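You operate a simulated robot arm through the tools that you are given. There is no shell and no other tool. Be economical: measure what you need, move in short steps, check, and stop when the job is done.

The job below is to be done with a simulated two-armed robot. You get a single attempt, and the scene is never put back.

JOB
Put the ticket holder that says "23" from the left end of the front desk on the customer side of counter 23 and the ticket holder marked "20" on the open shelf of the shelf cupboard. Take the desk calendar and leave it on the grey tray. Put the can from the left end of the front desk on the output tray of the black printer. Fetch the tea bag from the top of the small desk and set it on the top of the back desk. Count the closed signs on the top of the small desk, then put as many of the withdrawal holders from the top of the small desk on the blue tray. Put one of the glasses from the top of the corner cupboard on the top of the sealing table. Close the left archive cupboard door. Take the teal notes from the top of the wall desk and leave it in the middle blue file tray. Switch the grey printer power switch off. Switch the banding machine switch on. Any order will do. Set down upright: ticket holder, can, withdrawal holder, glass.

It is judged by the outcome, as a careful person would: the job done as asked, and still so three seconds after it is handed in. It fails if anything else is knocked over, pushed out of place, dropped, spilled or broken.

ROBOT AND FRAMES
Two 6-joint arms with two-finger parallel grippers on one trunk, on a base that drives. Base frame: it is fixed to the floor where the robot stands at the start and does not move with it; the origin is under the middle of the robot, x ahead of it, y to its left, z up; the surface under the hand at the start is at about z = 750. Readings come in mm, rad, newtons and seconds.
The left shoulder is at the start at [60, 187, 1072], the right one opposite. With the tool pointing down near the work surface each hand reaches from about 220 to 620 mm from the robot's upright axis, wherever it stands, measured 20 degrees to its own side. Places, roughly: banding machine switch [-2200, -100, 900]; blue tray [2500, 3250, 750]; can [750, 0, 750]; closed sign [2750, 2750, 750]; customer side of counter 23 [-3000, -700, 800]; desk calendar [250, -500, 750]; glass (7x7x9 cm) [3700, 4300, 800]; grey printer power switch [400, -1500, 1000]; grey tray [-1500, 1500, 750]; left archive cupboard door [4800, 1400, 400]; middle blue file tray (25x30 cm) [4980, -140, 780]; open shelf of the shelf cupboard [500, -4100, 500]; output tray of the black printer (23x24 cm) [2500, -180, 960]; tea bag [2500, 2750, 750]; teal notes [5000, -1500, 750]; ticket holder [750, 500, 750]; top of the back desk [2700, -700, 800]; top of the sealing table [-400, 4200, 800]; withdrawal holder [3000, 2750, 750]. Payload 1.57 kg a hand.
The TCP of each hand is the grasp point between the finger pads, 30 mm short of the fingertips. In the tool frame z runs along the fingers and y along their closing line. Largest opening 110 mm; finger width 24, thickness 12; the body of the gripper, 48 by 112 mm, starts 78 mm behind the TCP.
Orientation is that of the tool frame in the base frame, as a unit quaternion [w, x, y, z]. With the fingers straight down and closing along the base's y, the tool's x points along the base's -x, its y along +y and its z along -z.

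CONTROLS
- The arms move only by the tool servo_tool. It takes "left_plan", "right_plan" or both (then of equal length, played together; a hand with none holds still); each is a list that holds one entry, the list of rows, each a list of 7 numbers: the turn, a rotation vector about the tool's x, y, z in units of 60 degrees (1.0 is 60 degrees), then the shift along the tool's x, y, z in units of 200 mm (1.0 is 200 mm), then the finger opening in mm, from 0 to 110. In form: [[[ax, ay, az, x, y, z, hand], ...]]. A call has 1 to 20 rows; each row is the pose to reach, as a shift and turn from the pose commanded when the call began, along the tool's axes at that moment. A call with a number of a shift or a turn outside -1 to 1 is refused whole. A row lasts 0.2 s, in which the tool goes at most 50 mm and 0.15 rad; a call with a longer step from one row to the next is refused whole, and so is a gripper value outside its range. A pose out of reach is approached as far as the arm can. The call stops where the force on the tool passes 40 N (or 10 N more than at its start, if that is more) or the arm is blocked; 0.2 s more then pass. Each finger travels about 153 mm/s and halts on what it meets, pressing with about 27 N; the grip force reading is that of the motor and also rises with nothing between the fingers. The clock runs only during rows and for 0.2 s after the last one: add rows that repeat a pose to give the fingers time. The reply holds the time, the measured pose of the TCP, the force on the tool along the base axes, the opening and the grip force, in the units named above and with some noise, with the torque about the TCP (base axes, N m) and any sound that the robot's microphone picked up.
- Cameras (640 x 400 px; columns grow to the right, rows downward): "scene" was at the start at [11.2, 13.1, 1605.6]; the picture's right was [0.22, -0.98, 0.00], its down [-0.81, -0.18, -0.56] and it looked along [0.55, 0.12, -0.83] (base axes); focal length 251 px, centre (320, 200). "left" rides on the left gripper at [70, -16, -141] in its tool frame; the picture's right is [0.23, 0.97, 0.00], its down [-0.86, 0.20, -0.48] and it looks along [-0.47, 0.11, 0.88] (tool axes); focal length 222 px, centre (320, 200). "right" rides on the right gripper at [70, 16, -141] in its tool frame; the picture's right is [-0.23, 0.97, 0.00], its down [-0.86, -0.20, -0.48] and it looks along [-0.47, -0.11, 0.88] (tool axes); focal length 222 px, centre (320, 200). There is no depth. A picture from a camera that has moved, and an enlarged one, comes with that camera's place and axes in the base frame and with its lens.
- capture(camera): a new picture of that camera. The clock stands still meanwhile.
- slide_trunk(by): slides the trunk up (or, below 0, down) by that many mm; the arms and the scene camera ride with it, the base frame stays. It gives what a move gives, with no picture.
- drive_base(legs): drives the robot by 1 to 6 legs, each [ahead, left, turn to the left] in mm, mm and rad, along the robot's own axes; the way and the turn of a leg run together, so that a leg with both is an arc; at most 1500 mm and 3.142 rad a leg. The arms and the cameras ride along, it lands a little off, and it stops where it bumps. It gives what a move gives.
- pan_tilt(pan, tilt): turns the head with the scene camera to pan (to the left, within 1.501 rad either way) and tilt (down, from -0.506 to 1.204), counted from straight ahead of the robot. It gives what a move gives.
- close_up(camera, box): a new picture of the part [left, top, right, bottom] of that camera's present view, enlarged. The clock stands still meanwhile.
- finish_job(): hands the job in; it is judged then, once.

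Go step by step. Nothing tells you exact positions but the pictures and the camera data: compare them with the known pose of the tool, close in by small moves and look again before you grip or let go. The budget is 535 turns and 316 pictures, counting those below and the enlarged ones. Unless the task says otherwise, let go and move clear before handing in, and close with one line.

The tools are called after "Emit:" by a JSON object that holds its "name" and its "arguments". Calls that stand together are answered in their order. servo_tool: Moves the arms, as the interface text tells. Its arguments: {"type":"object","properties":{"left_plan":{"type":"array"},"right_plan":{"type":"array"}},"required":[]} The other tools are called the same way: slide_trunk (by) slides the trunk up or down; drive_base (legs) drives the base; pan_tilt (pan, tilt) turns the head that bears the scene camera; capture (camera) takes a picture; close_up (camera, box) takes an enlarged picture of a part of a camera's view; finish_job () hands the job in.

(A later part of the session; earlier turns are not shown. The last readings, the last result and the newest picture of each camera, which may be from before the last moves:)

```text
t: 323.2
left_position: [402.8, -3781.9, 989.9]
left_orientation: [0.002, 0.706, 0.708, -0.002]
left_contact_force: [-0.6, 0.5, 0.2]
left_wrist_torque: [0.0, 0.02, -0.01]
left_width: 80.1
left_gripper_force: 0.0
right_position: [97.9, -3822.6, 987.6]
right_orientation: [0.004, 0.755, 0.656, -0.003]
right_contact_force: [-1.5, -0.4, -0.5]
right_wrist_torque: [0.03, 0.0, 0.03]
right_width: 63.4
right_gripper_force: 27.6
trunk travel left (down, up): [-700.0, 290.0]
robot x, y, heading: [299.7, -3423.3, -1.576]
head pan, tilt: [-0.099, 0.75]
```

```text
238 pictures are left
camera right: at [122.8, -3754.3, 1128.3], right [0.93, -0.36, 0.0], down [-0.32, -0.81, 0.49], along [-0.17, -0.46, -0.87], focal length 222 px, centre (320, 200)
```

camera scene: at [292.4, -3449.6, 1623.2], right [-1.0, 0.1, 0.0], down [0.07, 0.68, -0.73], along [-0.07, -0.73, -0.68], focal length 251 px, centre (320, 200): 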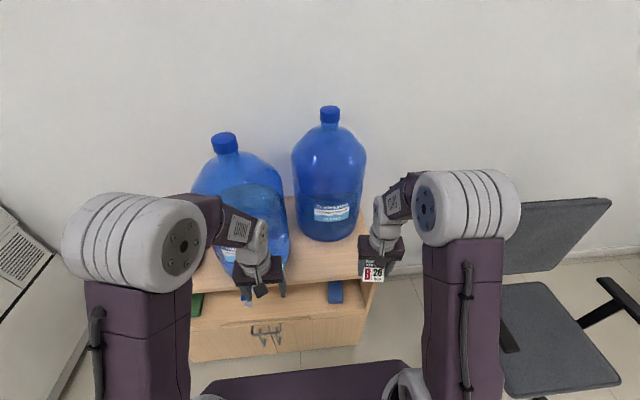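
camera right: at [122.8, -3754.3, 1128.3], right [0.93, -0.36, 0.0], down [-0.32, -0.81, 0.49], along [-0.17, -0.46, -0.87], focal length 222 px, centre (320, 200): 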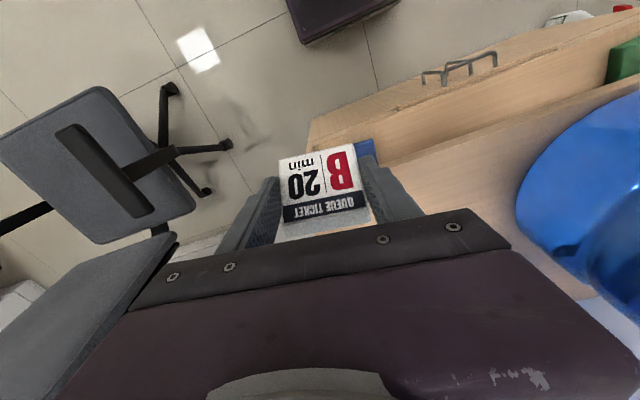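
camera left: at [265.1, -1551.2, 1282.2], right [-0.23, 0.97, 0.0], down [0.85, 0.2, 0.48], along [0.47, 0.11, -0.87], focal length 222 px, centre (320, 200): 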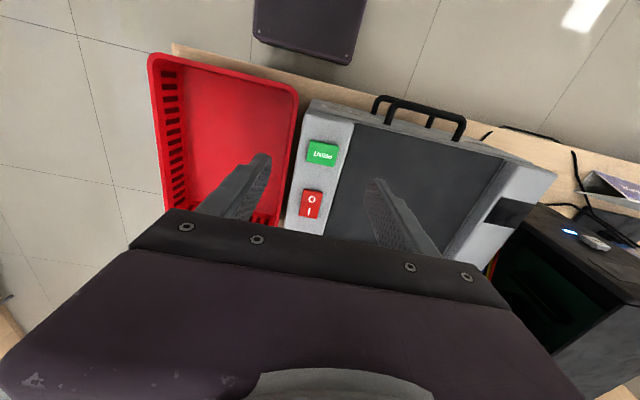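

I move 100 mm closer and bring the holder above the free strip at (160,-4000).

Emit:
{"name": "drive_base", "arguments": {"legs": [[100, 0, 0]]}}

Emit:
{"name": "servo_tool", "arguments": {"right_plan": [[[0, 0, -0.05, -0.11, 0.12, 0, 50], [0, 0, -0.1, -0.22, 0.24, 0, 50], [0, 0, -0.133, -0.337, 0.36, 0, 50], [0, 0, -0.133, -0.337, 0.36, 0.2, 50], [0, 0, -0.133, -0.337, 0.36, 0.4, 50], [0, 0, -0.133, -0.337, 0.36, 0.6, 50]]]}}

Emit:
{"name": "capture", "arguments": {"camera": "right"}}

Emit:
{"name": "capture", "arguments": {"camera": "scene"}}

```text
t: 324.3
left_position: [403.5, -3882.2, 990.7]
left_orientation: [0.002, 0.707, 0.707, -0.002]
left_contact_force: [-0.3, 0.2, -0.3]
left_wrist_torque: [0.02, -0.01, -0.02]
left_width: 80.0
left_gripper_force: 0.0
right_position: [97.7, -3922.4, 988.2]
right_orientation: [0.004, 0.755, 0.656, -0.003]
right_contact_force: [-0.2, -0.6, -1.2]
right_wrist_torque: [0.03, -0.03, 0.01]
right_width: 63.2
right_gripper_force: 27.0
trunk travel left (down, up): [-700.0, 290.0]
robot x, y, heading: [298.6, -3522.9, -1.572]
head pan, tilt: [-0.099, 0.75]
```

```text
t: 325.7
left_position: [403.5, -3882.2, 991.2]
left_orientation: [0.003, 0.707, 0.707, -0.003]
left_contact_force: [0.2, -1.0, 0.6]
left_wrist_torque: [-0.02, -0.02, -0.02]
left_width: 80.2
left_gripper_force: 0.0
right_position: [158.3, -3998.3, 869.2]
right_orientation: [0.005, 0.708, 0.706, -0.004]
right_contact_force: [0.7, 0.0, 0.3]
right_wrist_torque: [0.01, 0.03, -0.01]
right_width: 63.3
right_gripper_force: 26.8
trunk travel left (down, up): [-700.0, 290.0]
robot x, y, heading: [300.7, -3521.9, -1.57]
head pan, tilt: [-0.099, 0.75]
```

```text
237 pictures are left
camera right: at [174.2, -3926.5, 1008.5], right [0.97, -0.23, 0.0], down [-0.2, -0.85, 0.49], along [-0.11, -0.48, -0.87], focal length 222 px, centre (320, 200)
```

right: 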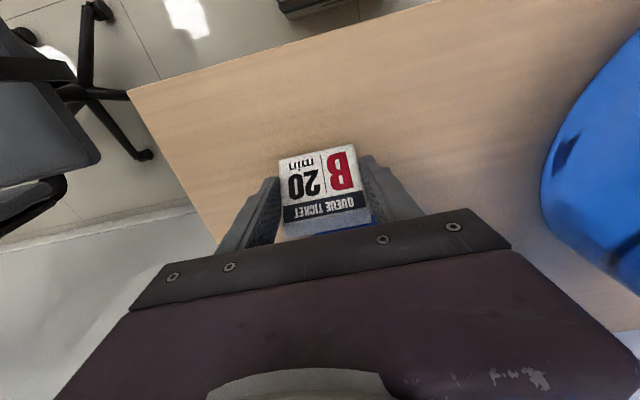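

```text
236 pictures are left
camera scene: at [292.2, -3550.4, 1623.2], right [-1.0, 0.1, 0.0], down [0.07, 0.68, -0.73], along [-0.07, -0.73, -0.68], focal length 251 px, centre (320, 200)
```

scene: 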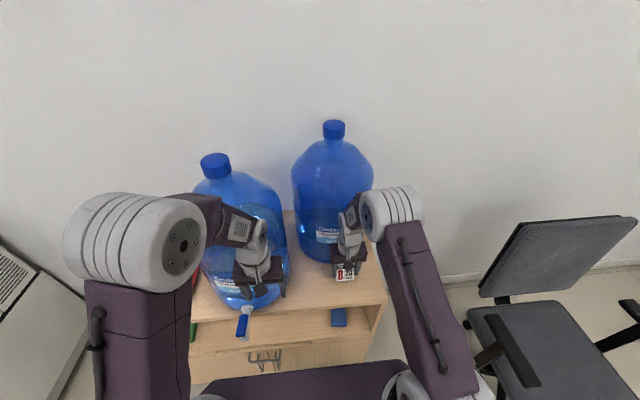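

The holder is above the free strip. I draw the left hand back from the bottle and lower the holder step by step.

Emit:
{"name": "servo_tool", "arguments": {"left_plan": [[[0, 0, 0, 0.2, 0, 0, 40], [0, 0, 0, 0.4, 0, 0, 0], [0, 0, 0, 0.6, 0, 0, 0], [0, 0, 0, 0.75, 0, 0, 0]]], "right_plan": [[[0, 0, 0, 0, 0, 0.05, 50], [0, 0, 0, 0, 0, 0.1, 50], [0, 0, 0, 0, 0, 0.15, 50], [0, 0, 0, 0, 0, 0.17, 50]]]}}

Emit:
{"name": "servo_tool", "arguments": {"right_plan": [[[0, 0, 0, 0, 0, 0.03, 50]]]}}

Emit:
{"name": "servo_tool", "arguments": {"right_plan": [[[0, 0, 0, 0, 0, 0.03, 50]]]}}

Emit:
{"name": "servo_tool", "arguments": {"right_plan": [[[0, 0, 0, 0, 0, 0.03, 50]]]}}

```text
t: 326.4
left_position: [405.7, -3787.7, 991.1]
left_orientation: [0.003, 0.707, 0.707, -0.005]
left_contact_force: [-0.3, 0.1, -0.1]
left_wrist_torque: [0.04, 0.01, 0.0]
left_width: 0.0
left_gripper_force: 21.5
left hand out of reach, approached as far as the arm can: row 3
right_position: [160.2, -3996.3, 851.0]
right_orientation: [0.005, 0.707, 0.707, -0.005]
right_contact_force: [0.1, 10.3, 26.1]
right_wrist_torque: [0.61, -0.14, 0.18]
right_width: 63.7
right_gripper_force: 7.6
trunk travel left (down, up): [-700.0, 290.0]
robot x, y, heading: [297.7, -3525.1, -1.569]
head pan, tilt: [-0.099, 0.75]
stopped in row 3 (right hand): the force on the tool passed its limit at 63 N (the readings are from after the stop); the commanded pose is now the measured one
```

```text
t: 326.7
left_position: [405.4, -3786.7, 992.2]
left_orientation: [0.003, 0.707, 0.707, -0.004]
left_contact_force: [0.3, -0.2, -0.1]
left_wrist_torque: [0.01, 0.02, 0.02]
left_width: 0.0
left_gripper_force: 21.2
right_position: [159.8, -3996.5, 849.6]
right_orientation: [0.004, 0.707, 0.707, -0.004]
right_contact_force: [0.1, 11.0, 26.0]
right_wrist_torque: [0.57, -0.87, 0.26]
right_width: 63.6
right_gripper_force: 27.2
trunk travel left (down, up): [-700.0, 290.0]
robot x, y, heading: [298.1, -3524.8, -1.574]
head pan, tilt: [-0.099, 0.75]
stopped in row 1 (right hand): the force on the tool passed its limit at 47 N (the readings are from after the stop); the commanded pose is now the measured one
```

```text
t: 327.0
left_position: [406.8, -3786.6, 992.4]
left_orientation: [0.004, 0.707, 0.707, -0.004]
left_contact_force: [0.5, -0.2, -0.3]
left_wrist_torque: [0.02, -0.01, -0.04]
left_width: 0.1
left_gripper_force: 21.5
right_position: [160.6, -3995.4, 850.1]
right_orientation: [0.004, 0.707, 0.707, -0.004]
right_contact_force: [1.0, 13.1, 28.4]
right_wrist_torque: [0.56, -0.46, 0.12]
right_width: 63.5
right_gripper_force: 26.8
trunk travel left (down, up): [-700.0, 290.0]
robot x, y, heading: [300.5, -3520.1, -1.566]
head pan, tilt: [-0.099, 0.75]
stopped in row 1 (right hand): the force on the tool passed its limit at 46 N (the readings are from after the stop); the commanded pose is now the measured one
```

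```text
t: 327.3
left_position: [405.5, -3787.2, 991.3]
left_orientation: [0.003, 0.707, 0.707, -0.005]
left_contact_force: [-0.1, -0.3, 0.9]
left_wrist_torque: [0.03, 0.01, -0.04]
left_width: 0.0
left_gripper_force: 21.6
right_position: [160.0, -3995.9, 849.9]
right_orientation: [0.004, 0.708, 0.706, -0.003]
right_contact_force: [1.2, 14.2, 29.1]
right_wrist_torque: [0.54, -0.41, 0.13]
right_width: 63.7
right_gripper_force: 27.2
trunk travel left (down, up): [-700.0, 290.0]
robot x, y, heading: [299.1, -3522.0, -1.569]
head pan, tilt: [-0.099, 0.75]
stopped in row 1 (right hand): the force on the tool passed its limit at 46 N (the readings are from after the stop); the commanded pose is now the measured one
```

Contact came higher than expected. I look before releasing.

Emit:
{"name": "capture", "arguments": {"camera": "right"}}

Emit:
{"name": "close_up", "arguments": {"camera": "scene", "box": [270, 190, 410, 300]}}

```text
235 pictures are left
camera right: at [175.3, -3924.7, 990.5], right [0.97, -0.23, 0.0], down [-0.2, -0.85, 0.49], along [-0.11, -0.48, -0.87], focal length 222 px, centre (320, 200)
```

right: 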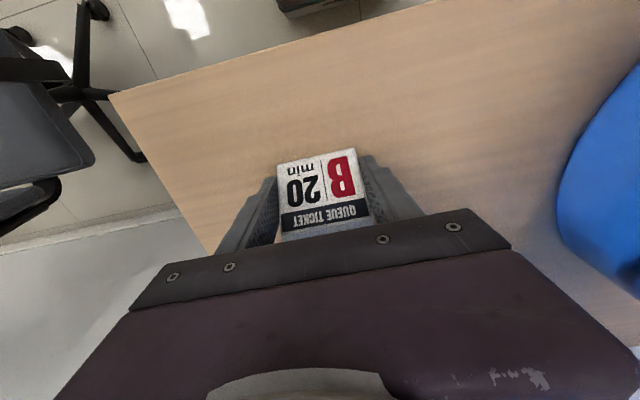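

```text
3.64 times, centred on (340, 245) of scene
camera zoom: at [293.8, -3543.4, 1623.4], right [-0.99, 0.1, 0.0], down [0.07, 0.68, -0.73], along [-0.07, -0.73, -0.68], focal length 913 px, centre (247, 36)
```

zoom: 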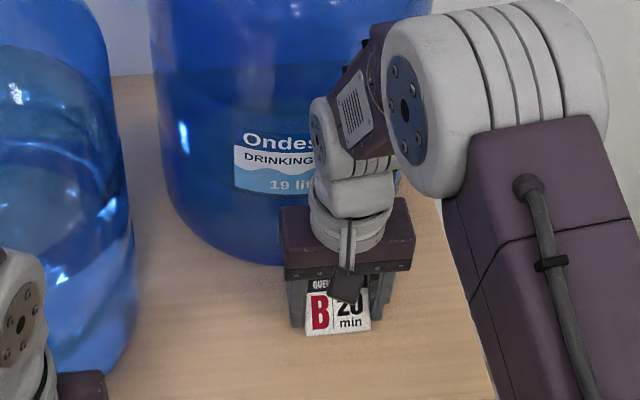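

It is simply resting on the top at z≈810. I ease off, release, and lift the hand back.

Emit:
{"name": "servo_tool", "arguments": {"right_plan": [[[0, 0, 0, 0, 0, -0.02, 50], [0, 0, 0, 0, 0, -0.02, 75], [0, 0, 0, 0, 0, -0.02, 90], [0, 0, 0, 0, 0, -0.02, 90], [0, 0, 0, 0, 0, -0.25, 90], [0, 0, 0, 0, 0, -0.48, 90], [0, 0, 0, 0.2, 0, -0.6, 90], [0, 0, 0, 0.42, 0, -0.6, 90], [0, 0, 0, 0.64, 0, -0.6, 90]]]}}

Emit:
{"name": "capture", "arguments": {"camera": "right"}}

Emit:
{"name": "close_up", "arguments": {"camera": "scene", "box": [270, 190, 410, 300]}}

```text
t: 329.3
left_position: [404.8, -3788.6, 991.2]
left_orientation: [0.002, 0.707, 0.707, -0.004]
left_contact_force: [-0.8, 0.2, -0.5]
left_wrist_torque: [-0.01, -0.02, 0.03]
left_width: 0.0
left_gripper_force: 20.8
right_position: [156.4, -3868.9, 963.8]
right_orientation: [0.005, 0.707, 0.707, -0.004]
right_contact_force: [0.1, -0.3, 0.2]
right_wrist_torque: [-0.02, 0.04, -0.01]
right_width: 89.9
right_gripper_force: 0.1
trunk travel left (down, up): [-700.0, 290.0]
robot x, y, heading: [297.1, -3526.1, -1.571]
head pan, tilt: [-0.099, 0.75]
```

```text
233 pictures are left
camera right: at [171.7, -3797.6, 1104.5], right [0.97, -0.23, 0.0], down [-0.2, -0.85, 0.49], along [-0.11, -0.48, -0.87], focal length 222 px, centre (320, 200)
```

right: 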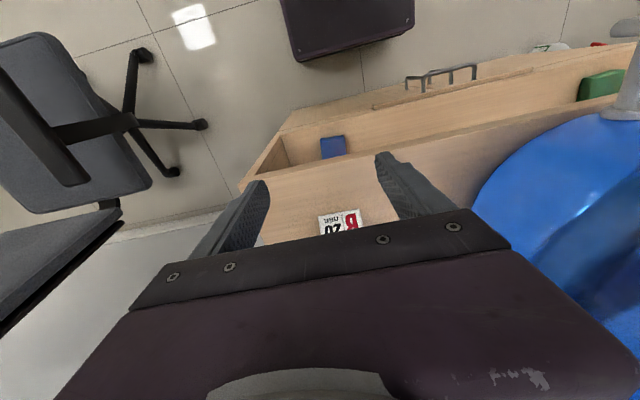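

```text
3.64 times, centred on (340, 245) of scene
camera zoom: at [292.5, -3547.3, 1623.2], right [-0.99, 0.1, 0.0], down [0.07, 0.68, -0.73], along [-0.07, -0.73, -0.68], focal length 913 px, centre (247, 36)
```

zoom: 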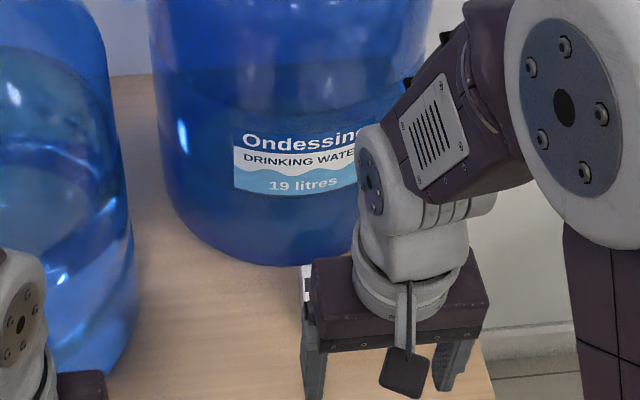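

The holder stands at about x 125–193, y −3985…−4025 on the top. I back off 170 mm and pitch the right hand toward horizontal for the regrip.

Emit:
{"name": "drive_base", "arguments": {"legs": [[-170, 0, 0]]}}

Emit:
{"name": "servo_tool", "arguments": {"right_plan": [[[0, -0.1, 0, -0.115, 0, 0.0, 90], [0, -0.2, 0, -0.23, 0, 0.0, 90], [0, -0.3, 0, -0.345, 0, 0.05, 90], [0, -0.4, 0, -0.46, 0, 0.1, 90], [0, -0.5, 0, -0.575, 0, 0.15, 90], [0, -0.6, 0, -0.69, 0, 0.2, 90]]]}}

Emit:
{"name": "servo_tool", "arguments": {"right_plan": [[[0, -0.1, 0, 0, 0, 0, 90], [0, -0.2, 0, 0, 0, 0, 90], [0, -0.3, 0, 0, 0, 0, 90], [0, -0.4, 0, 0, 0, 0, 90], [0, -0.5, 0, 0, 0, 0, 90], [0, -0.567, 0, 0, 0, 0, 90]]]}}

Emit:
{"name": "capture", "arguments": {"camera": "right"}}

Emit:
{"name": "capture", "arguments": {"camera": "scene"}}

```text
t: 330.8
left_position: [405.2, -3620.3, 990.6]
left_orientation: [0.003, 0.707, 0.707, -0.002]
left_contact_force: [0.2, -0.3, -0.2]
left_wrist_torque: [0.01, -0.04, 0.02]
left_width: 0.0
left_gripper_force: 21.6
right_position: [157.2, -3700.5, 963.0]
right_orientation: [0.005, 0.706, 0.708, -0.003]
right_contact_force: [0.7, -0.3, 0.5]
right_wrist_torque: [0.0, 0.03, 0.03]
right_width: 90.0
right_gripper_force: 0.0
trunk travel left (down, up): [-700.0, 290.0]
robot x, y, heading: [298.6, -3355.0, -1.574]
head pan, tilt: [-0.099, 0.75]
```

```text
t: 332.2
left_position: [406.3, -3621.0, 988.9]
left_orientation: [0.001, 0.708, 0.707, -0.002]
left_contact_force: [-0.2, -0.5, -0.4]
left_wrist_torque: [0.0, -0.04, 0.0]
left_width: 0.0
left_gripper_force: 21.3
right_position: [157.2, -3849.2, 932.1]
right_orientation: [0.213, 0.67, 0.675, -0.225]
right_contact_force: [0.4, -0.6, 0.7]
right_wrist_torque: [0.04, 0.02, -0.01]
right_width: 90.2
right_gripper_force: 0.0
right hand out of reach, approached as far as the arm can: row 3, 4, 5, 6
trunk travel left (down, up): [-700.0, 290.0]
robot x, y, heading: [297.0, -3352.2, -1.573]
head pan, tilt: [-0.099, 0.75]
```

```text
t: 333.6
left_position: [404.8, -3619.5, 991.0]
left_orientation: [0.001, 0.707, 0.708, -0.003]
left_contact_force: [-0.4, -0.1, 0.3]
left_wrist_torque: [-0.01, 0.03, -0.02]
left_width: 0.0
left_gripper_force: 20.9
right_position: [166.6, -3924.8, 973.8]
right_orientation: [0.365, 0.56, 0.604, -0.434]
right_contact_force: [0.2, -0.1, 0.5]
right_wrist_torque: [-0.01, 0.0, 0.02]
right_width: 89.9
right_gripper_force: 0.1
right hand out of reach, approached as far as the arm can: row 1, 2, 3, 4, 5, 6
trunk travel left (down, up): [-700.0, 290.0]
robot x, y, heading: [298.1, -3355.0, -1.573]
head pan, tilt: [-0.099, 0.75]
```

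```text
231 pictures are left
camera right: at [181.2, -3768.1, 957.0], right [0.99, -0.09, 0.1], down [-0.09, 0.14, 0.99], along [-0.1, -0.99, 0.13], focal length 222 px, centre (320, 200)
```

right: 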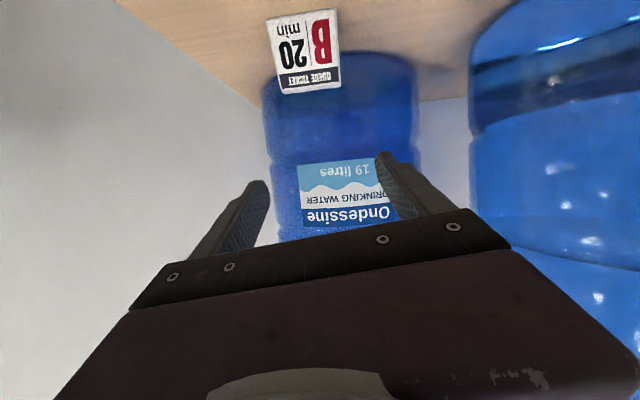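

```text
230 pictures are left
camera scene: at [292.6, -3379.3, 1623.2], right [-1.0, 0.1, 0.0], down [0.07, 0.68, -0.73], along [-0.07, -0.73, -0.68], focal length 251 px, centre (320, 200)
```

scene: 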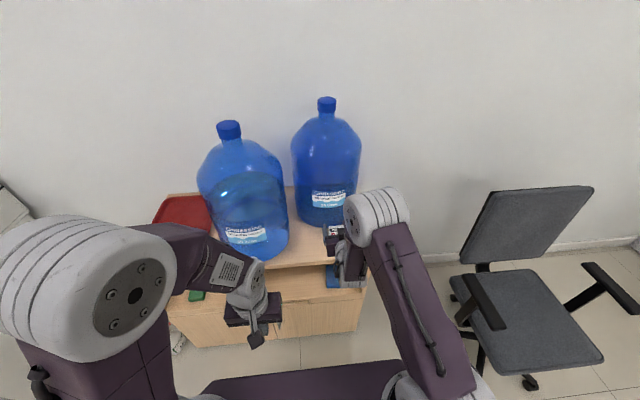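

The hand was too near the body for that pitch; reaching further forward should suit it. I extend it to about (157,-3940,920).

Emit:
{"name": "servo_tool", "arguments": {"right_plan": [[[0, 0, 0, -0.04, 0, 0.12, 90], [0, 0, 0, -0.08, 0, 0.24, 90], [0, 0, 0, -0.12, 0, 0.36, 90], [0, 0, 0, -0.16, 0, 0.485, 90], [0, 0, 0, -0.16, 0, 0.485, 90]]]}}

Emit:
{"name": "capture", "arguments": {"camera": "right"}}

```text
t: 334.8
left_position: [404.9, -3616.8, 992.0]
left_orientation: [0.003, 0.707, 0.707, -0.004]
left_contact_force: [0.1, 0.1, -0.3]
left_wrist_torque: [-0.02, 0.0, 0.02]
left_width: 0.2
left_gripper_force: 21.5
right_position: [162.5, -4021.0, 969.4]
right_orientation: [0.362, 0.562, 0.602, -0.436]
right_contact_force: [0.2, 15.2, 2.4]
right_wrist_torque: [0.03, -0.17, 0.74]
right_width: 89.5
right_gripper_force: 0.1
trunk travel left (down, up): [-700.0, 290.0]
robot x, y, heading: [297.7, -3354.6, -1.575]
head pan, tilt: [-0.099, 0.75]
```

```text
229 pictures are left
camera right: at [178.9, -3863.9, 951.7], right [0.99, -0.09, 0.09], down [-0.08, 0.14, 0.99], along [-0.1, -0.99, 0.13], focal length 222 px, centre (320, 200)
```

right: 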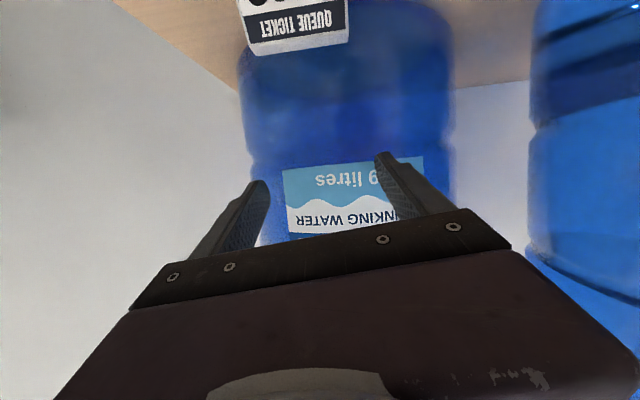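

The fingertips have touched the rear bottle. I back straight off, then lower toward the holder's level while levelling the roll.

Emit:
{"name": "servo_tool", "arguments": {"right_plan": [[[0, 0, 0, 0.039, 0, -0.1, 90], [0, 0, 0, 0.078, 0, -0.2, 90], [0, 0, 0.04, 0.116, 0, -0.3, 90], [0, 0, 0.08, 0.155, 0, -0.4, 90], [0, 0, 0.121, 0.3, 0.01, -0.34, 90], [0, 0, 0.121, 0.45, 0.013, -0.285, 90], [0, 0, 0.121, 0.45, 0.013, -0.285, 90]]]}}

Emit:
{"name": "capture", "arguments": {"camera": "right"}}

Emit:
{"name": "capture", "arguments": {"camera": "scene"}}

```text
t: 336.4
left_position: [404.8, -3619.0, 990.4]
left_orientation: [0.003, 0.707, 0.707, -0.004]
left_contact_force: [-0.6, 1.0, -0.5]
left_wrist_torque: [-0.02, 0.0, 0.01]
left_width: 0.0
left_gripper_force: 21.4
right_position: [154.3, -3983.0, 911.1]
right_orientation: [0.362, 0.585, 0.586, -0.428]
right_contact_force: [0.1, 0.6, 0.7]
right_wrist_torque: [0.0, 0.01, 0.02]
right_width: 90.3
right_gripper_force: 0.1
right hand out of reach, approached as far as the arm can: row 2, 4, 5, 6, 7
trunk travel left (down, up): [-700.0, 290.0]
robot x, y, heading: [302.2, -3356.2, -1.565]
head pan, tilt: [-0.099, 0.75]
```

```text
228 pictures are left
camera right: at [177.3, -3827.3, 898.3], right [0.98, -0.14, 0.13], down [-0.12, 0.13, 0.98], along [-0.15, -0.98, 0.11], focal length 222 px, centre (320, 200)
```

right: 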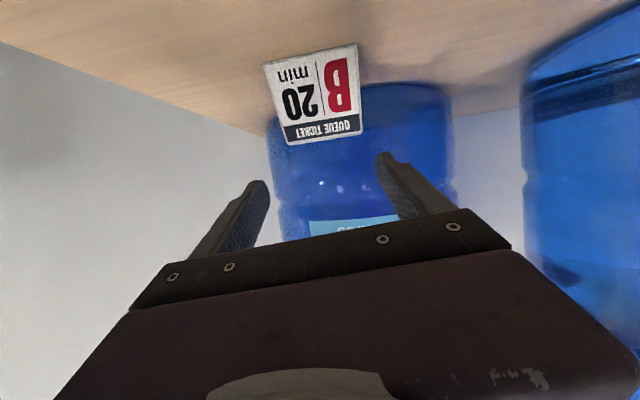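

```text
227 pictures are left
camera scene: at [292.6, -3377.0, 1623.2], right [-1.0, 0.1, 0.0], down [0.07, 0.68, -0.73], along [-0.07, -0.73, -0.68], focal length 251 px, centre (320, 200)
```

scene: 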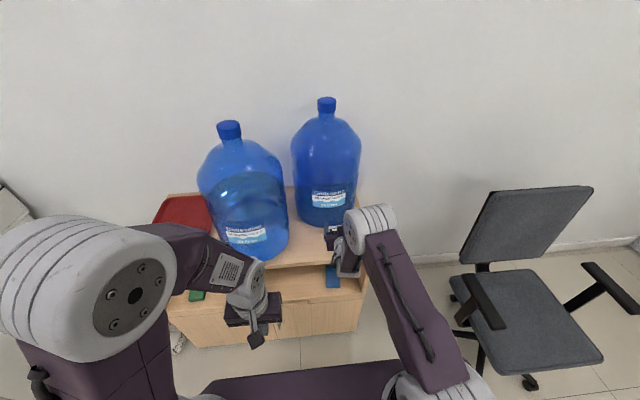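

Still limited by being too near; I back the base off another 130 mm and lower the trunk 70 mm so the hand comes level with the holder.

Emit:
{"name": "drive_base", "arguments": {"legs": [[-130, 0, 0]]}}

Emit:
{"name": "slide_trunk", "arguments": {"by": -60}}

Emit:
{"name": "servo_tool", "arguments": {"right_plan": [[[0, 0, 0, 0, 0, 0, 90], [0, 0, 0, 0, 0, 0.1, 90]]]}}

Emit:
{"name": "capture", "arguments": {"camera": "right"}}

```text
t: 337.7
left_position: [404.6, -3490.7, 990.0]
left_orientation: [0.002, 0.707, 0.707, -0.002]
left_contact_force: [0.9, 0.9, -0.4]
left_wrist_torque: [0.0, 0.01, 0.01]
left_width: 0.2
left_gripper_force: 21.3
right_position: [155.3, -3856.0, 910.4]
right_orientation: [0.361, 0.586, 0.585, -0.429]
right_contact_force: [1.0, 0.4, -0.6]
right_wrist_torque: [-0.01, 0.01, 0.0]
right_width: 89.8
right_gripper_force: 0.1
trunk travel left (down, up): [-700.0, 290.0]
robot x, y, heading: [298.4, -3223.9, -1.574]
head pan, tilt: [-0.099, 0.75]
```

```text
t: 338.7
left_position: [405.2, -3489.8, 930.5]
left_orientation: [0.002, 0.708, 0.707, -0.002]
left_contact_force: [0.9, -0.5, 0.9]
left_wrist_torque: [0.0, -0.01, 0.01]
left_width: 0.0
left_gripper_force: 21.2
right_position: [154.0, -3854.1, 852.4]
right_orientation: [0.361, 0.586, 0.586, -0.428]
right_contact_force: [-1.1, -0.1, -0.3]
right_wrist_torque: [-0.01, -0.03, 0.0]
right_width: 90.1
right_gripper_force: 0.2
trunk travel left (down, up): [-640.0, 350.0]
robot x, y, heading: [297.4, -3222.4, -1.575]
head pan, tilt: [-0.099, 0.75]
```

```text
t: 339.3
left_position: [405.1, -3491.1, 930.8]
left_orientation: [0.002, 0.707, 0.707, -0.003]
left_contact_force: [-0.4, 1.1, 0.2]
left_wrist_torque: [-0.01, 0.0, 0.0]
left_width: 0.0
left_gripper_force: 21.3
right_position: [152.6, -3873.6, 844.1]
right_orientation: [0.361, 0.586, 0.585, -0.429]
right_contact_force: [-0.1, 0.3, 0.1]
right_wrist_torque: [0.07, 0.01, 0.02]
right_width: 90.0
right_gripper_force: 0.0
trunk travel left (down, up): [-640.0, 350.0]
robot x, y, heading: [299.1, -3225.6, -1.568]
head pan, tilt: [-0.099, 0.75]
```

```text
226 pictures are left
camera right: at [175.3, -3718.0, 830.2], right [0.98, -0.14, 0.13], down [-0.12, 0.13, 0.98], along [-0.15, -0.98, 0.11], focal length 222 px, centre (320, 200)
```

right: 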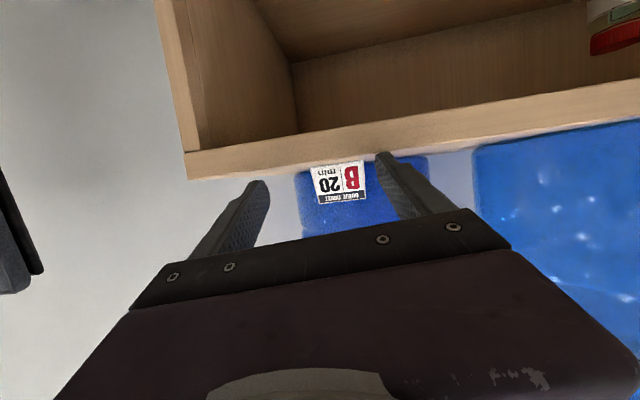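

The arm now follows properly. Holder centre is about (160,-4000,846); I level the roll, raise slightly and advance most of the way.

Emit:
{"name": "servo_tool", "arguments": {"right_plan": [[[0, 0, 0.08, -0.03, 0.01, -0.01, 90], [0, 0, 0.08, -0.1, 0.03, 0.12, 90], [0, 0, 0.08, -0.17, 0.045, 0.27, 90], [0, 0, 0.08, -0.2, 0.05, 0.38, 90]]]}}

Emit:
{"name": "capture", "arguments": {"camera": "right"}}

Emit:
{"name": "close_up", "arguments": {"camera": "scene", "box": [270, 160, 410, 270]}}

```text
t: 340.3
left_position: [406.0, -3489.6, 929.9]
left_orientation: [0.002, 0.707, 0.707, -0.003]
left_contact_force: [-0.2, 0.1, -0.2]
left_wrist_torque: [0.03, 0.01, -0.03]
left_width: 0.0
left_gripper_force: 21.3
right_position: [158.2, -3958.2, 851.4]
right_orientation: [0.379, 0.61, 0.561, -0.412]
right_contact_force: [0.2, -0.1, -0.3]
right_wrist_torque: [-0.05, -0.01, 0.01]
right_width: 89.8
right_gripper_force: 0.0
right hand out of reach, approached as far as the arm can: row 1
trunk travel left (down, up): [-640.0, 350.0]
robot x, y, heading: [304.4, -3222.7, -1.569]
head pan, tilt: [-0.099, 0.75]
```

```text
225 pictures are left
camera right: at [186.8, -3802.6, 838.3], right [0.96, -0.17, 0.21], down [-0.19, 0.14, 0.97], along [-0.19, -0.98, 0.11], focal length 222 px, centre (320, 200)
```

right: 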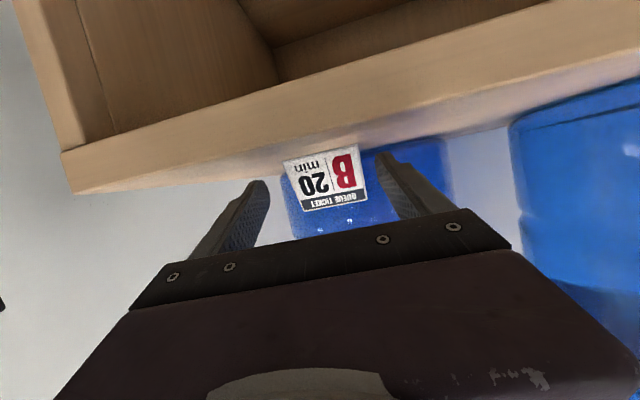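

```text
3.64 times, centred on (340, 215) of scene
camera zoom: at [292.8, -3250.4, 1563.1], right [-1.0, 0.1, 0.0], down [0.07, 0.68, -0.73], along [-0.07, -0.73, -0.68], focal length 913 px, centre (247, 146)
```

zoom: 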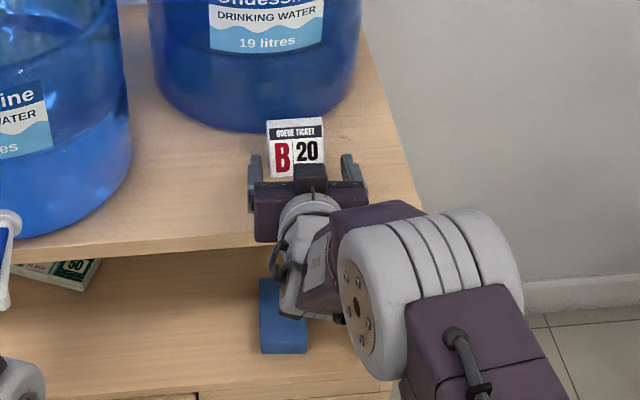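

The fingers straddle the holder nicely. I advance the last 42 mm and grip.

Emit:
{"name": "servo_tool", "arguments": {"right_plan": [[[0, 0, 0, -0.035, 0.005, 0.1, 90], [0, 0, 0, -0.07, 0.01, 0.197, 90], [0, 0, 0, -0.07, 0.01, 0.197, 70], [0, 0, 0, -0.07, 0.01, 0.197, 50], [0, 0, 0, -0.07, 0.01, 0.197, 50]]]}}

Emit:
{"name": "servo_tool", "arguments": {"right_plan": [[[0, 0, 0, -0.05, 0, -0.03, 50], [0, 0, 0, -0.12, 0, -0.05, 50]]]}}

Emit:
{"name": "capture", "arguments": {"camera": "right"}}

Emit:
{"name": "close_up", "arguments": {"camera": "scene", "box": [270, 160, 410, 270]}}

```text
t: 341.5
left_position: [404.2, -3491.2, 930.5]
left_orientation: [0.003, 0.707, 0.707, -0.003]
left_contact_force: [0.5, 0.0, -0.4]
left_wrist_torque: [0.01, 0.0, 0.0]
left_width: 0.0
left_gripper_force: 21.3
right_position: [158.0, -3997.7, 850.2]
right_orientation: [0.38, 0.609, 0.561, -0.412]
right_contact_force: [0.8, 0.7, 0.4]
right_wrist_torque: [-0.02, 0.0, 0.02]
right_width: 63.2
right_gripper_force: 26.9
trunk travel left (down, up): [-640.0, 350.0]
robot x, y, heading: [302.4, -3222.2, -1.57]
head pan, tilt: [-0.099, 0.75]
```

```text
t: 342.1
left_position: [406.6, -3490.5, 930.6]
left_orientation: [0.002, 0.706, 0.708, -0.004]
left_contact_force: [-0.6, -0.9, -0.9]
left_wrist_torque: [-0.02, 0.04, 0.04]
left_width: 0.0
left_gripper_force: 20.7
right_position: [157.8, -3999.3, 876.6]
right_orientation: [0.379, 0.61, 0.561, -0.412]
right_contact_force: [-0.2, -0.6, -1.1]
right_wrist_torque: [0.01, 0.0, 0.01]
right_width: 63.3
right_gripper_force: 27.3
trunk travel left (down, up): [-640.0, 350.0]
robot x, y, heading: [299.7, -3226.2, -1.573]
head pan, tilt: [-0.099, 0.75]
```

```text
223 pictures are left
camera right: at [186.3, -3844.1, 864.4], right [0.96, -0.16, 0.21], down [-0.19, 0.14, 0.97], along [-0.19, -0.98, 0.11], focal length 222 px, centre (320, 200)
```

right: 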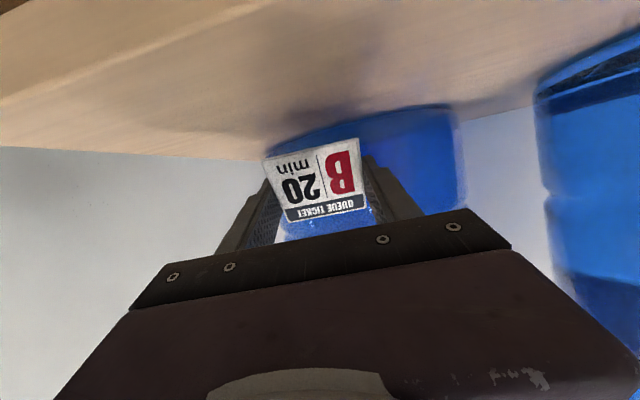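

```text
3.64 times, centred on (340, 215) of scene
camera zoom: at [292.4, -3248.7, 1563.1], right [-1.0, 0.1, 0.0], down [0.07, 0.68, -0.73], along [-0.07, -0.73, -0.68], focal length 913 px, centre (247, 146)
```

zoom: 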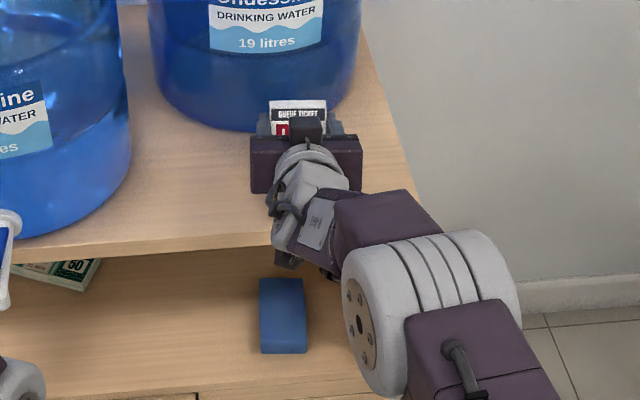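

B20 is gripped from the front. I back out, shift sideways to align with the free shelf spot (x≈320), and lower the trunk.

Emit:
{"name": "drive_base", "arguments": {"legs": [[-250, 0, 0], [0, 162, 0]]}}

Emit:
{"name": "slide_trunk", "arguments": {"by": -270}}

Emit:
{"name": "pan_tilt", "arguments": {"pan": -0.15, "tilt": 0.6}}

Emit:
{"name": "capture", "arguments": {"camera": "scene"}}

Emit:
{"name": "capture", "arguments": {"camera": "right"}}

```text
t: 344.9
left_position: [564.9, -3235.9, 931.2]
left_orientation: [0.002, 0.709, 0.706, -0.003]
left_contact_force: [0.0, 0.3, -0.6]
left_wrist_torque: [-0.01, 0.03, -0.01]
left_width: 0.1
left_gripper_force: 21.8
right_position: [316.7, -3744.5, 877.2]
right_orientation: [0.379, 0.61, 0.559, -0.415]
right_contact_force: [0.6, -0.1, -0.4]
right_wrist_torque: [0.0, 0.02, 0.0]
right_width: 63.1
right_gripper_force: 27.0
trunk travel left (down, up): [-640.0, 350.0]
robot x, y, heading: [463.0, -2970.7, -1.571]
head pan, tilt: [-0.099, 0.75]
```

```text
t: 347.7
left_position: [565.0, -3235.7, 659.9]
left_orientation: [0.003, 0.708, 0.706, -0.003]
left_contact_force: [0.5, -0.5, -0.5]
left_wrist_torque: [-0.01, -0.03, 0.03]
left_width: 0.0
left_gripper_force: 20.6
right_position: [317.2, -3744.3, 607.0]
right_orientation: [0.378, 0.61, 0.56, -0.413]
right_contact_force: [0.4, 0.3, -0.9]
right_wrist_torque: [0.04, -0.01, 0.01]
right_width: 63.1
right_gripper_force: 27.0
trunk travel left (down, up): [-370.0, 620.0]
robot x, y, heading: [463.7, -2969.8, -1.577]
head pan, tilt: [-0.099, 0.75]
```

```text
t: 348.4
left_position: [567.7, -3235.7, 661.6]
left_orientation: [0.003, 0.709, 0.705, -0.002]
left_contact_force: [0.8, -0.4, 0.2]
left_wrist_torque: [0.03, 0.0, -0.04]
left_width: 0.0
left_gripper_force: 21.2
right_position: [316.1, -3744.4, 607.8]
right_orientation: [0.379, 0.61, 0.56, -0.413]
right_contact_force: [-0.1, -0.5, -0.8]
right_wrist_torque: [0.04, 0.0, 0.0]
right_width: 63.0
right_gripper_force: 27.3
trunk travel left (down, up): [-370.0, 620.0]
robot x, y, heading: [462.0, -2968.2, -1.573]
head pan, tilt: [-0.15, 0.6]
```

```text
221 pictures are left
camera scene: at [449.3, -2999.0, 1306.0], right [-0.99, 0.15, 0.0], down [0.09, 0.56, -0.82], along [-0.13, -0.81, -0.57], focal length 251 px, centre (320, 200)
```

scene: 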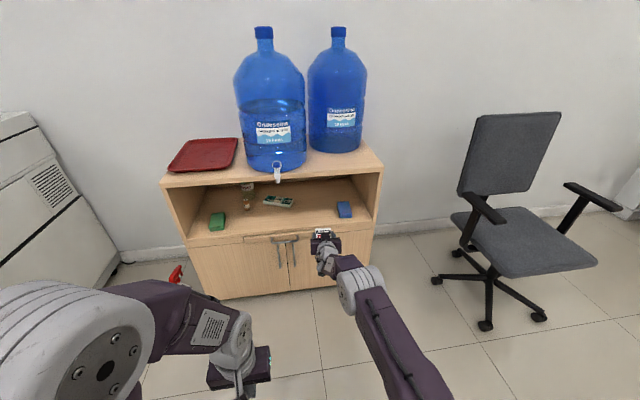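

```text
220 pictures are left
camera right: at [345.7, -3589.2, 594.4], right [0.96, -0.17, 0.21], down [-0.19, 0.14, 0.97], along [-0.19, -0.98, 0.11], focal length 222 px, centre (320, 200)
```

right: 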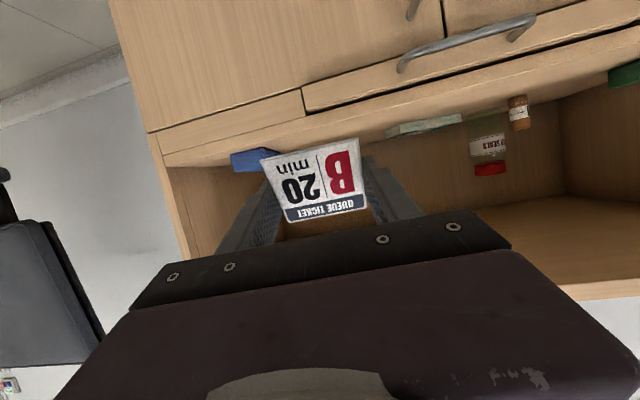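

The shelf surface is near z≈540 and the path is clear between the blue sponge and the notes. I drive in 215 mm, shifting 20 mm in +x.

Emit:
{"name": "drive_base", "arguments": {"legs": [[0, 20, 0], [205, 0, 0]]}}

Emit:
{"name": "capture", "arguments": {"camera": "right"}}

Emit:
{"name": "close_up", "arguments": {"camera": "scene", "box": [220, 160, 420, 290]}}

```text
t: 350.4
left_position: [583.8, -3436.3, 660.0]
left_orientation: [0.002, 0.709, 0.705, -0.003]
left_contact_force: [0.3, -0.4, 0.4]
left_wrist_torque: [0.01, 0.0, 0.0]
left_width: 0.0
left_gripper_force: 21.6
right_position: [334.7, -3944.4, 605.9]
right_orientation: [0.378, 0.611, 0.56, -0.413]
right_contact_force: [-0.2, -0.5, -0.7]
right_wrist_torque: [0.03, 0.0, 0.02]
right_width: 63.0
right_gripper_force: 27.0
trunk travel left (down, up): [-370.0, 620.0]
robot x, y, heading: [481.0, -3171.9, -1.572]
head pan, tilt: [-0.15, 0.6]
```

```text
219 pictures are left
camera right: at [363.9, -3789.9, 593.8], right [0.96, -0.17, 0.21], down [-0.19, 0.14, 0.97], along [-0.19, -0.98, 0.11], focal length 222 px, centre (320, 200)
```

right: 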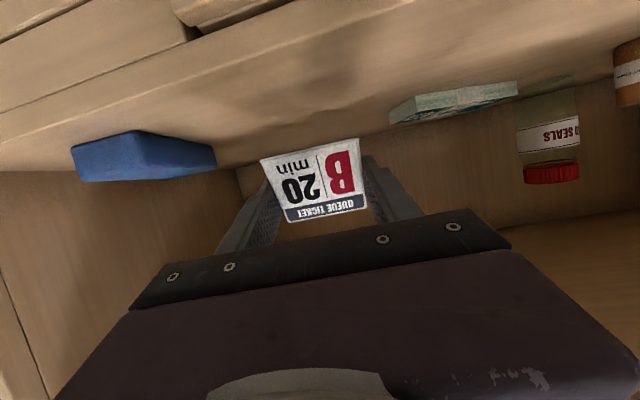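

```text
3.08 times, centred on (320, 225) of scene
camera zoom: at [467.6, -3200.5, 1306.0], right [-0.99, 0.15, 0.0], down [0.09, 0.56, -0.82], along [-0.13, -0.81, -0.57], focal length 772 px, centre (320, 123)
```

zoom: 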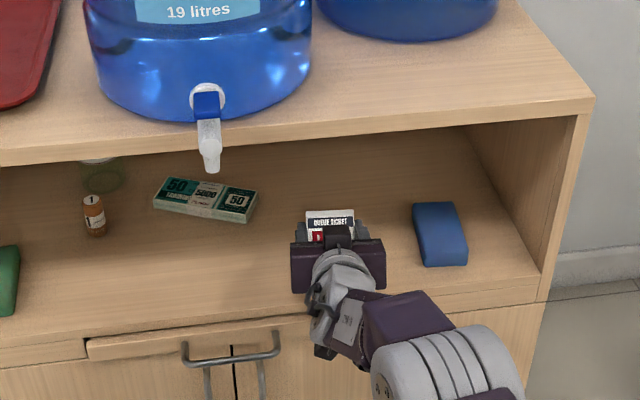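

The holder is over the shelf between sponge and notes. I lower it until contact.

Emit:
{"name": "servo_tool", "arguments": {"right_plan": [[[0, 0, 0, 0.035, 0, 0.014, 50], [0, 0, 0, 0.07, 0, 0.028, 50]]]}}

Emit:
{"name": "servo_tool", "arguments": {"right_plan": [[[0, 0, 0, 0.023, 0, 0.0094, 50]]]}}

Emit:
{"name": "servo_tool", "arguments": {"right_plan": [[[0, 0, 0, 0.019, 0, 0.0075, 50]]]}}

Emit:
{"name": "servo_tool", "arguments": {"right_plan": [[[0, 0, 0, 0.019, 0, 0.0075, 50]]]}}

```text
t: 351.0
left_position: [584.2, -3435.3, 660.0]
left_orientation: [0.002, 0.708, 0.706, -0.004]
left_contact_force: [0.0, -0.3, 0.1]
left_wrist_torque: [0.02, 0.01, -0.03]
left_width: 0.1
left_gripper_force: 21.0
right_position: [334.7, -3943.8, 591.3]
right_orientation: [0.378, 0.61, 0.56, -0.413]
right_contact_force: [-1.0, 0.4, -0.3]
right_wrist_torque: [0.0, -0.01, 0.01]
right_width: 62.9
right_gripper_force: 26.6
trunk travel left (down, up): [-370.0, 620.0]
robot x, y, heading: [480.4, -3167.2, -1.573]
head pan, tilt: [-0.15, 0.6]
```

```text
t: 351.4
left_position: [584.4, -3436.0, 660.6]
left_orientation: [0.002, 0.709, 0.706, -0.002]
left_contact_force: [-1.1, 0.5, -0.8]
left_wrist_torque: [-0.02, -0.02, 0.03]
left_width: 0.0
left_gripper_force: 21.6
right_position: [334.4, -3944.9, 586.4]
right_orientation: [0.379, 0.61, 0.56, -0.413]
right_contact_force: [-0.2, -0.1, -0.7]
right_wrist_torque: [0.02, 0.0, -0.01]
right_width: 62.9
right_gripper_force: 27.6
trunk travel left (down, up): [-370.0, 620.0]
robot x, y, heading: [480.2, -3167.9, -1.573]
head pan, tilt: [-0.15, 0.6]
```

```text
t: 351.8
left_position: [584.1, -3436.3, 660.8]
left_orientation: [0.002, 0.708, 0.706, -0.003]
left_contact_force: [-0.6, -0.1, 0.1]
left_wrist_torque: [-0.01, 0.0, 0.0]
left_width: 0.0
left_gripper_force: 21.8
right_position: [334.8, -3944.4, 582.3]
right_orientation: [0.379, 0.61, 0.56, -0.413]
right_contact_force: [0.6, -0.8, -0.6]
right_wrist_torque: [-0.02, 0.0, 0.0]
right_width: 63.0
right_gripper_force: 26.9
trunk travel left (down, up): [-370.0, 620.0]
robot x, y, heading: [477.1, -3169.2, -1.577]
head pan, tilt: [-0.15, 0.6]
```

```text
t: 352.2
left_position: [583.3, -3437.1, 660.5]
left_orientation: [0.003, 0.708, 0.706, -0.003]
left_contact_force: [0.8, 0.0, 0.6]
left_wrist_torque: [-0.02, -0.01, 0.0]
left_width: 0.0
left_gripper_force: 21.4
right_position: [336.3, -3943.7, 578.1]
right_orientation: [0.379, 0.61, 0.559, -0.413]
right_contact_force: [-0.3, 0.3, -0.7]
right_wrist_torque: [-0.01, 0.01, -0.02]
right_width: 63.0
right_gripper_force: 27.2
trunk travel left (down, up): [-370.0, 620.0]
robot x, y, heading: [480.0, -3169.6, -1.573]
head pan, tilt: [-0.15, 0.6]
```

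Emit:
{"name": "servo_tool", "arguments": {"right_plan": [[[0, 0, 0, 0.019, 0, 0.0075, 50]]]}}

Emit:
{"name": "servo_tool", "arguments": {"right_plan": [[[0, 0, 0, 0.019, 0, 0.0075, 50]]]}}

Emit:
{"name": "servo_tool", "arguments": {"right_plan": [[[0, 0, 0, 0.019, 0, 0.0075, 50]]]}}

Emit:
{"name": "capture", "arguments": {"camera": "right"}}

```text
t: 352.6
left_position: [585.1, -3436.1, 661.4]
left_orientation: [0.002, 0.709, 0.706, -0.002]
left_contact_force: [-0.3, -1.0, 0.1]
left_wrist_torque: [0.0, 0.02, 0.0]
left_width: 0.0
left_gripper_force: 21.5
right_position: [334.9, -3944.1, 574.5]
right_orientation: [0.379, 0.61, 0.56, -0.413]
right_contact_force: [0.0, 0.4, -0.3]
right_wrist_torque: [0.0, 0.01, 0.01]
right_width: 62.9
right_gripper_force: 26.9
trunk travel left (down, up): [-370.0, 620.0]
robot x, y, heading: [480.0, -3169.3, -1.572]
head pan, tilt: [-0.15, 0.6]
```

```text
t: 353.0
left_position: [584.7, -3435.9, 660.0]
left_orientation: [0.001, 0.708, 0.706, -0.002]
left_contact_force: [0.4, -0.4, 0.4]
left_wrist_torque: [0.01, 0.05, 0.01]
left_width: 0.0
left_gripper_force: 20.7
right_position: [335.0, -3943.6, 570.6]
right_orientation: [0.379, 0.61, 0.56, -0.414]
right_contact_force: [-0.8, -0.2, -0.9]
right_wrist_torque: [0.0, 0.03, 0.04]
right_width: 63.1
right_gripper_force: 27.8
trunk travel left (down, up): [-370.0, 620.0]
robot x, y, heading: [479.2, -3172.2, -1.575]
head pan, tilt: [-0.15, 0.6]
```

```text
t: 353.4
left_position: [583.4, -3436.3, 661.3]
left_orientation: [0.003, 0.708, 0.706, -0.003]
left_contact_force: [-0.3, -0.4, -0.3]
left_wrist_torque: [0.0, 0.02, 0.03]
left_width: 0.1
left_gripper_force: 21.5
right_position: [333.6, -3943.3, 567.1]
right_orientation: [0.378, 0.611, 0.558, -0.415]
right_contact_force: [0.8, 0.2, -1.1]
right_wrist_torque: [0.0, -0.03, -0.01]
right_width: 63.2
right_gripper_force: 27.1
trunk travel left (down, up): [-370.0, 620.0]
robot x, y, heading: [481.6, -3168.4, -1.576]
head pan, tilt: [-0.15, 0.6]
```

```text
217 pictures are left
camera right: at [363.4, -3789.3, 554.5], right [0.96, -0.17, 0.21], down [-0.19, 0.14, 0.97], along [-0.2, -0.97, 0.11], focal length 222 px, centre (320, 200)
```

right: 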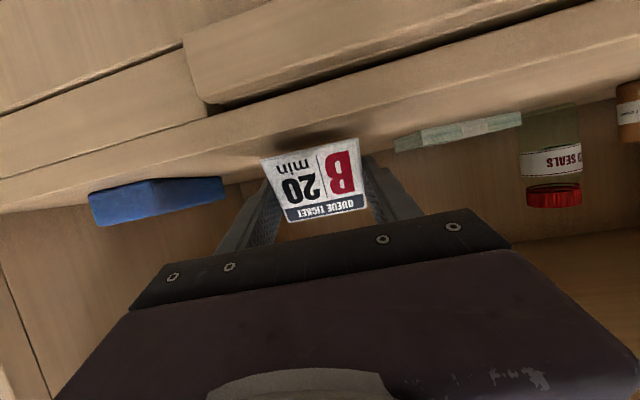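

Emit:
{"name": "servo_tool", "arguments": {"right_plan": [[[0, 0, 0, 0.019, 0, 0.0075, 50]]]}}

Emit:
{"name": "servo_tool", "arguments": {"right_plan": [[[0, 0, 0, 0.019, 0, 0.0075, 50]]]}}

Emit:
{"name": "servo_tool", "arguments": {"right_plan": [[[0, 0, 0, 0.019, 0, 0.0075, 50]]]}}

Emit:
{"name": "servo_tool", "arguments": {"right_plan": [[[0, 0, 0, 0.019, 0, 0.0075, 50]]]}}

```text
t: 353.8
left_position: [584.4, -3434.9, 660.0]
left_orientation: [0.002, 0.708, 0.706, -0.002]
left_contact_force: [-0.4, 0.6, 0.2]
left_wrist_torque: [0.02, 0.04, 0.01]
left_width: 0.0
left_gripper_force: 21.2
right_position: [334.1, -3945.1, 563.5]
right_orientation: [0.378, 0.611, 0.559, -0.414]
right_contact_force: [-0.2, 0.2, -1.1]
right_wrist_torque: [-0.01, -0.01, -0.02]
right_width: 63.0
right_gripper_force: 27.0
trunk travel left (down, up): [-370.0, 620.0]
robot x, y, heading: [475.6, -3171.1, -1.575]
head pan, tilt: [-0.15, 0.6]
```

```text
t: 354.2
left_position: [583.7, -3437.0, 659.4]
left_orientation: [0.002, 0.708, 0.706, -0.002]
left_contact_force: [-0.2, -0.1, -0.8]
left_wrist_torque: [-0.01, -0.03, 0.0]
left_width: 0.0
left_gripper_force: 21.4
right_position: [334.5, -3943.6, 558.2]
right_orientation: [0.378, 0.611, 0.56, -0.413]
right_contact_force: [-0.3, 0.8, -1.1]
right_wrist_torque: [0.03, 0.02, -0.01]
right_width: 63.1
right_gripper_force: 26.8
trunk travel left (down, up): [-370.0, 620.0]
robot x, y, heading: [483.0, -3169.6, -1.573]
head pan, tilt: [-0.15, 0.6]
```

```text
t: 354.6
left_position: [583.2, -3434.1, 661.6]
left_orientation: [0.002, 0.709, 0.706, -0.004]
left_contact_force: [1.1, -0.3, -0.4]
left_wrist_torque: [-0.02, -0.02, -0.01]
left_width: 0.0
left_gripper_force: 20.9
right_position: [334.6, -3943.5, 558.2]
right_orientation: [0.38, 0.61, 0.559, -0.414]
right_contact_force: [-1.2, 0.7, 9.5]
right_wrist_torque: [0.21, -0.03, 0.02]
right_width: 63.1
right_gripper_force: 27.2
trunk travel left (down, up): [-370.0, 620.0]
robot x, y, heading: [482.0, -3171.0, -1.572]
head pan, tilt: [-0.15, 0.6]
```

```text
t: 355.0
left_position: [584.8, -3434.0, 661.5]
left_orientation: [0.003, 0.708, 0.706, -0.004]
left_contact_force: [0.3, -0.2, 0.1]
left_wrist_torque: [0.01, 0.03, -0.02]
left_width: 0.0
left_gripper_force: 21.5
right_position: [334.7, -3944.2, 557.6]
right_orientation: [0.381, 0.609, 0.556, -0.418]
right_contact_force: [-1.9, -4.7, 22.2]
right_wrist_torque: [-0.1, 0.02, -0.01]
right_width: 63.4
right_gripper_force: 27.3
trunk travel left (down, up): [-370.0, 620.0]
robot x, y, heading: [476.3, -3169.6, -1.577]
head pan, tilt: [-0.15, 0.6]
```

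Contact. I ease off, open the fingers, and back straight out with the base.

Emit:
{"name": "servo_tool", "arguments": {"right_plan": [[[0, 0, 0, -0.016, 0, -0.006, 50], [0, 0, 0, -0.016, 0, -0.006, 75], [0, 0, 0, -0.016, 0, -0.006, 88], [0, 0, 0, -0.016, 0, -0.006, 88]]]}}

Emit:
{"name": "drive_base", "arguments": {"legs": [[-300, 0, 0]]}}

Emit:
{"name": "capture", "arguments": {"camera": "scene"}}

```text
t: 356.0
left_position: [583.5, -3435.9, 660.8]
left_orientation: [0.003, 0.709, 0.705, -0.004]
left_contact_force: [0.4, -0.1, 0.2]
left_wrist_torque: [0.02, -0.04, -0.04]
left_width: 0.1
left_gripper_force: 21.3
right_position: [335.7, -3943.8, 552.8]
right_orientation: [0.378, 0.611, 0.56, -0.413]
right_contact_force: [0.3, -0.5, -1.2]
right_wrist_torque: [0.02, 0.01, 0.0]
right_width: 87.9
right_gripper_force: 0.1
trunk travel left (down, up): [-370.0, 620.0]
robot x, y, heading: [482.4, -3174.8, -1.575]
head pan, tilt: [-0.15, 0.6]
```

```text
t: 358.0
left_position: [585.3, -3139.7, 660.0]
left_orientation: [0.003, 0.709, 0.705, -0.003]
left_contact_force: [-0.7, 0.1, -0.4]
left_wrist_torque: [-0.01, 0.03, 0.03]
left_width: 0.1
left_gripper_force: 21.2
right_position: [334.9, -3648.3, 554.6]
right_orientation: [0.378, 0.612, 0.558, -0.415]
right_contact_force: [0.3, 0.3, 0.6]
right_wrist_torque: [0.01, 0.02, 0.04]
right_width: 88.0
right_gripper_force: 0.0
trunk travel left (down, up): [-370.0, 620.0]
robot x, y, heading: [480.1, -2873.6, -1.576]
head pan, tilt: [-0.15, 0.6]
```

```text
216 pictures are left
camera scene: at [469.3, -2902.6, 1306.1], right [-0.99, 0.16, 0.0], down [0.09, 0.56, -0.83], along [-0.13, -0.82, -0.56], focal length 251 px, centre (320, 200)
```

scene: 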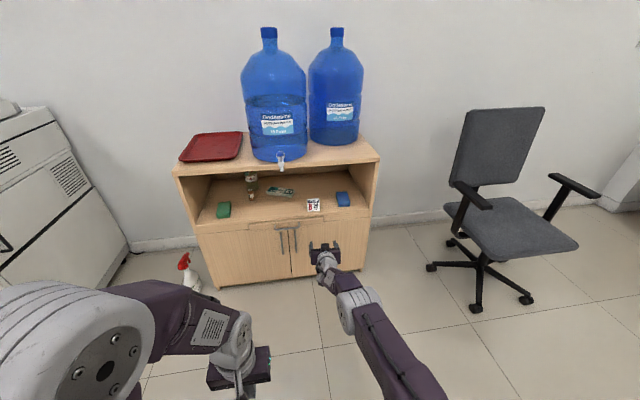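

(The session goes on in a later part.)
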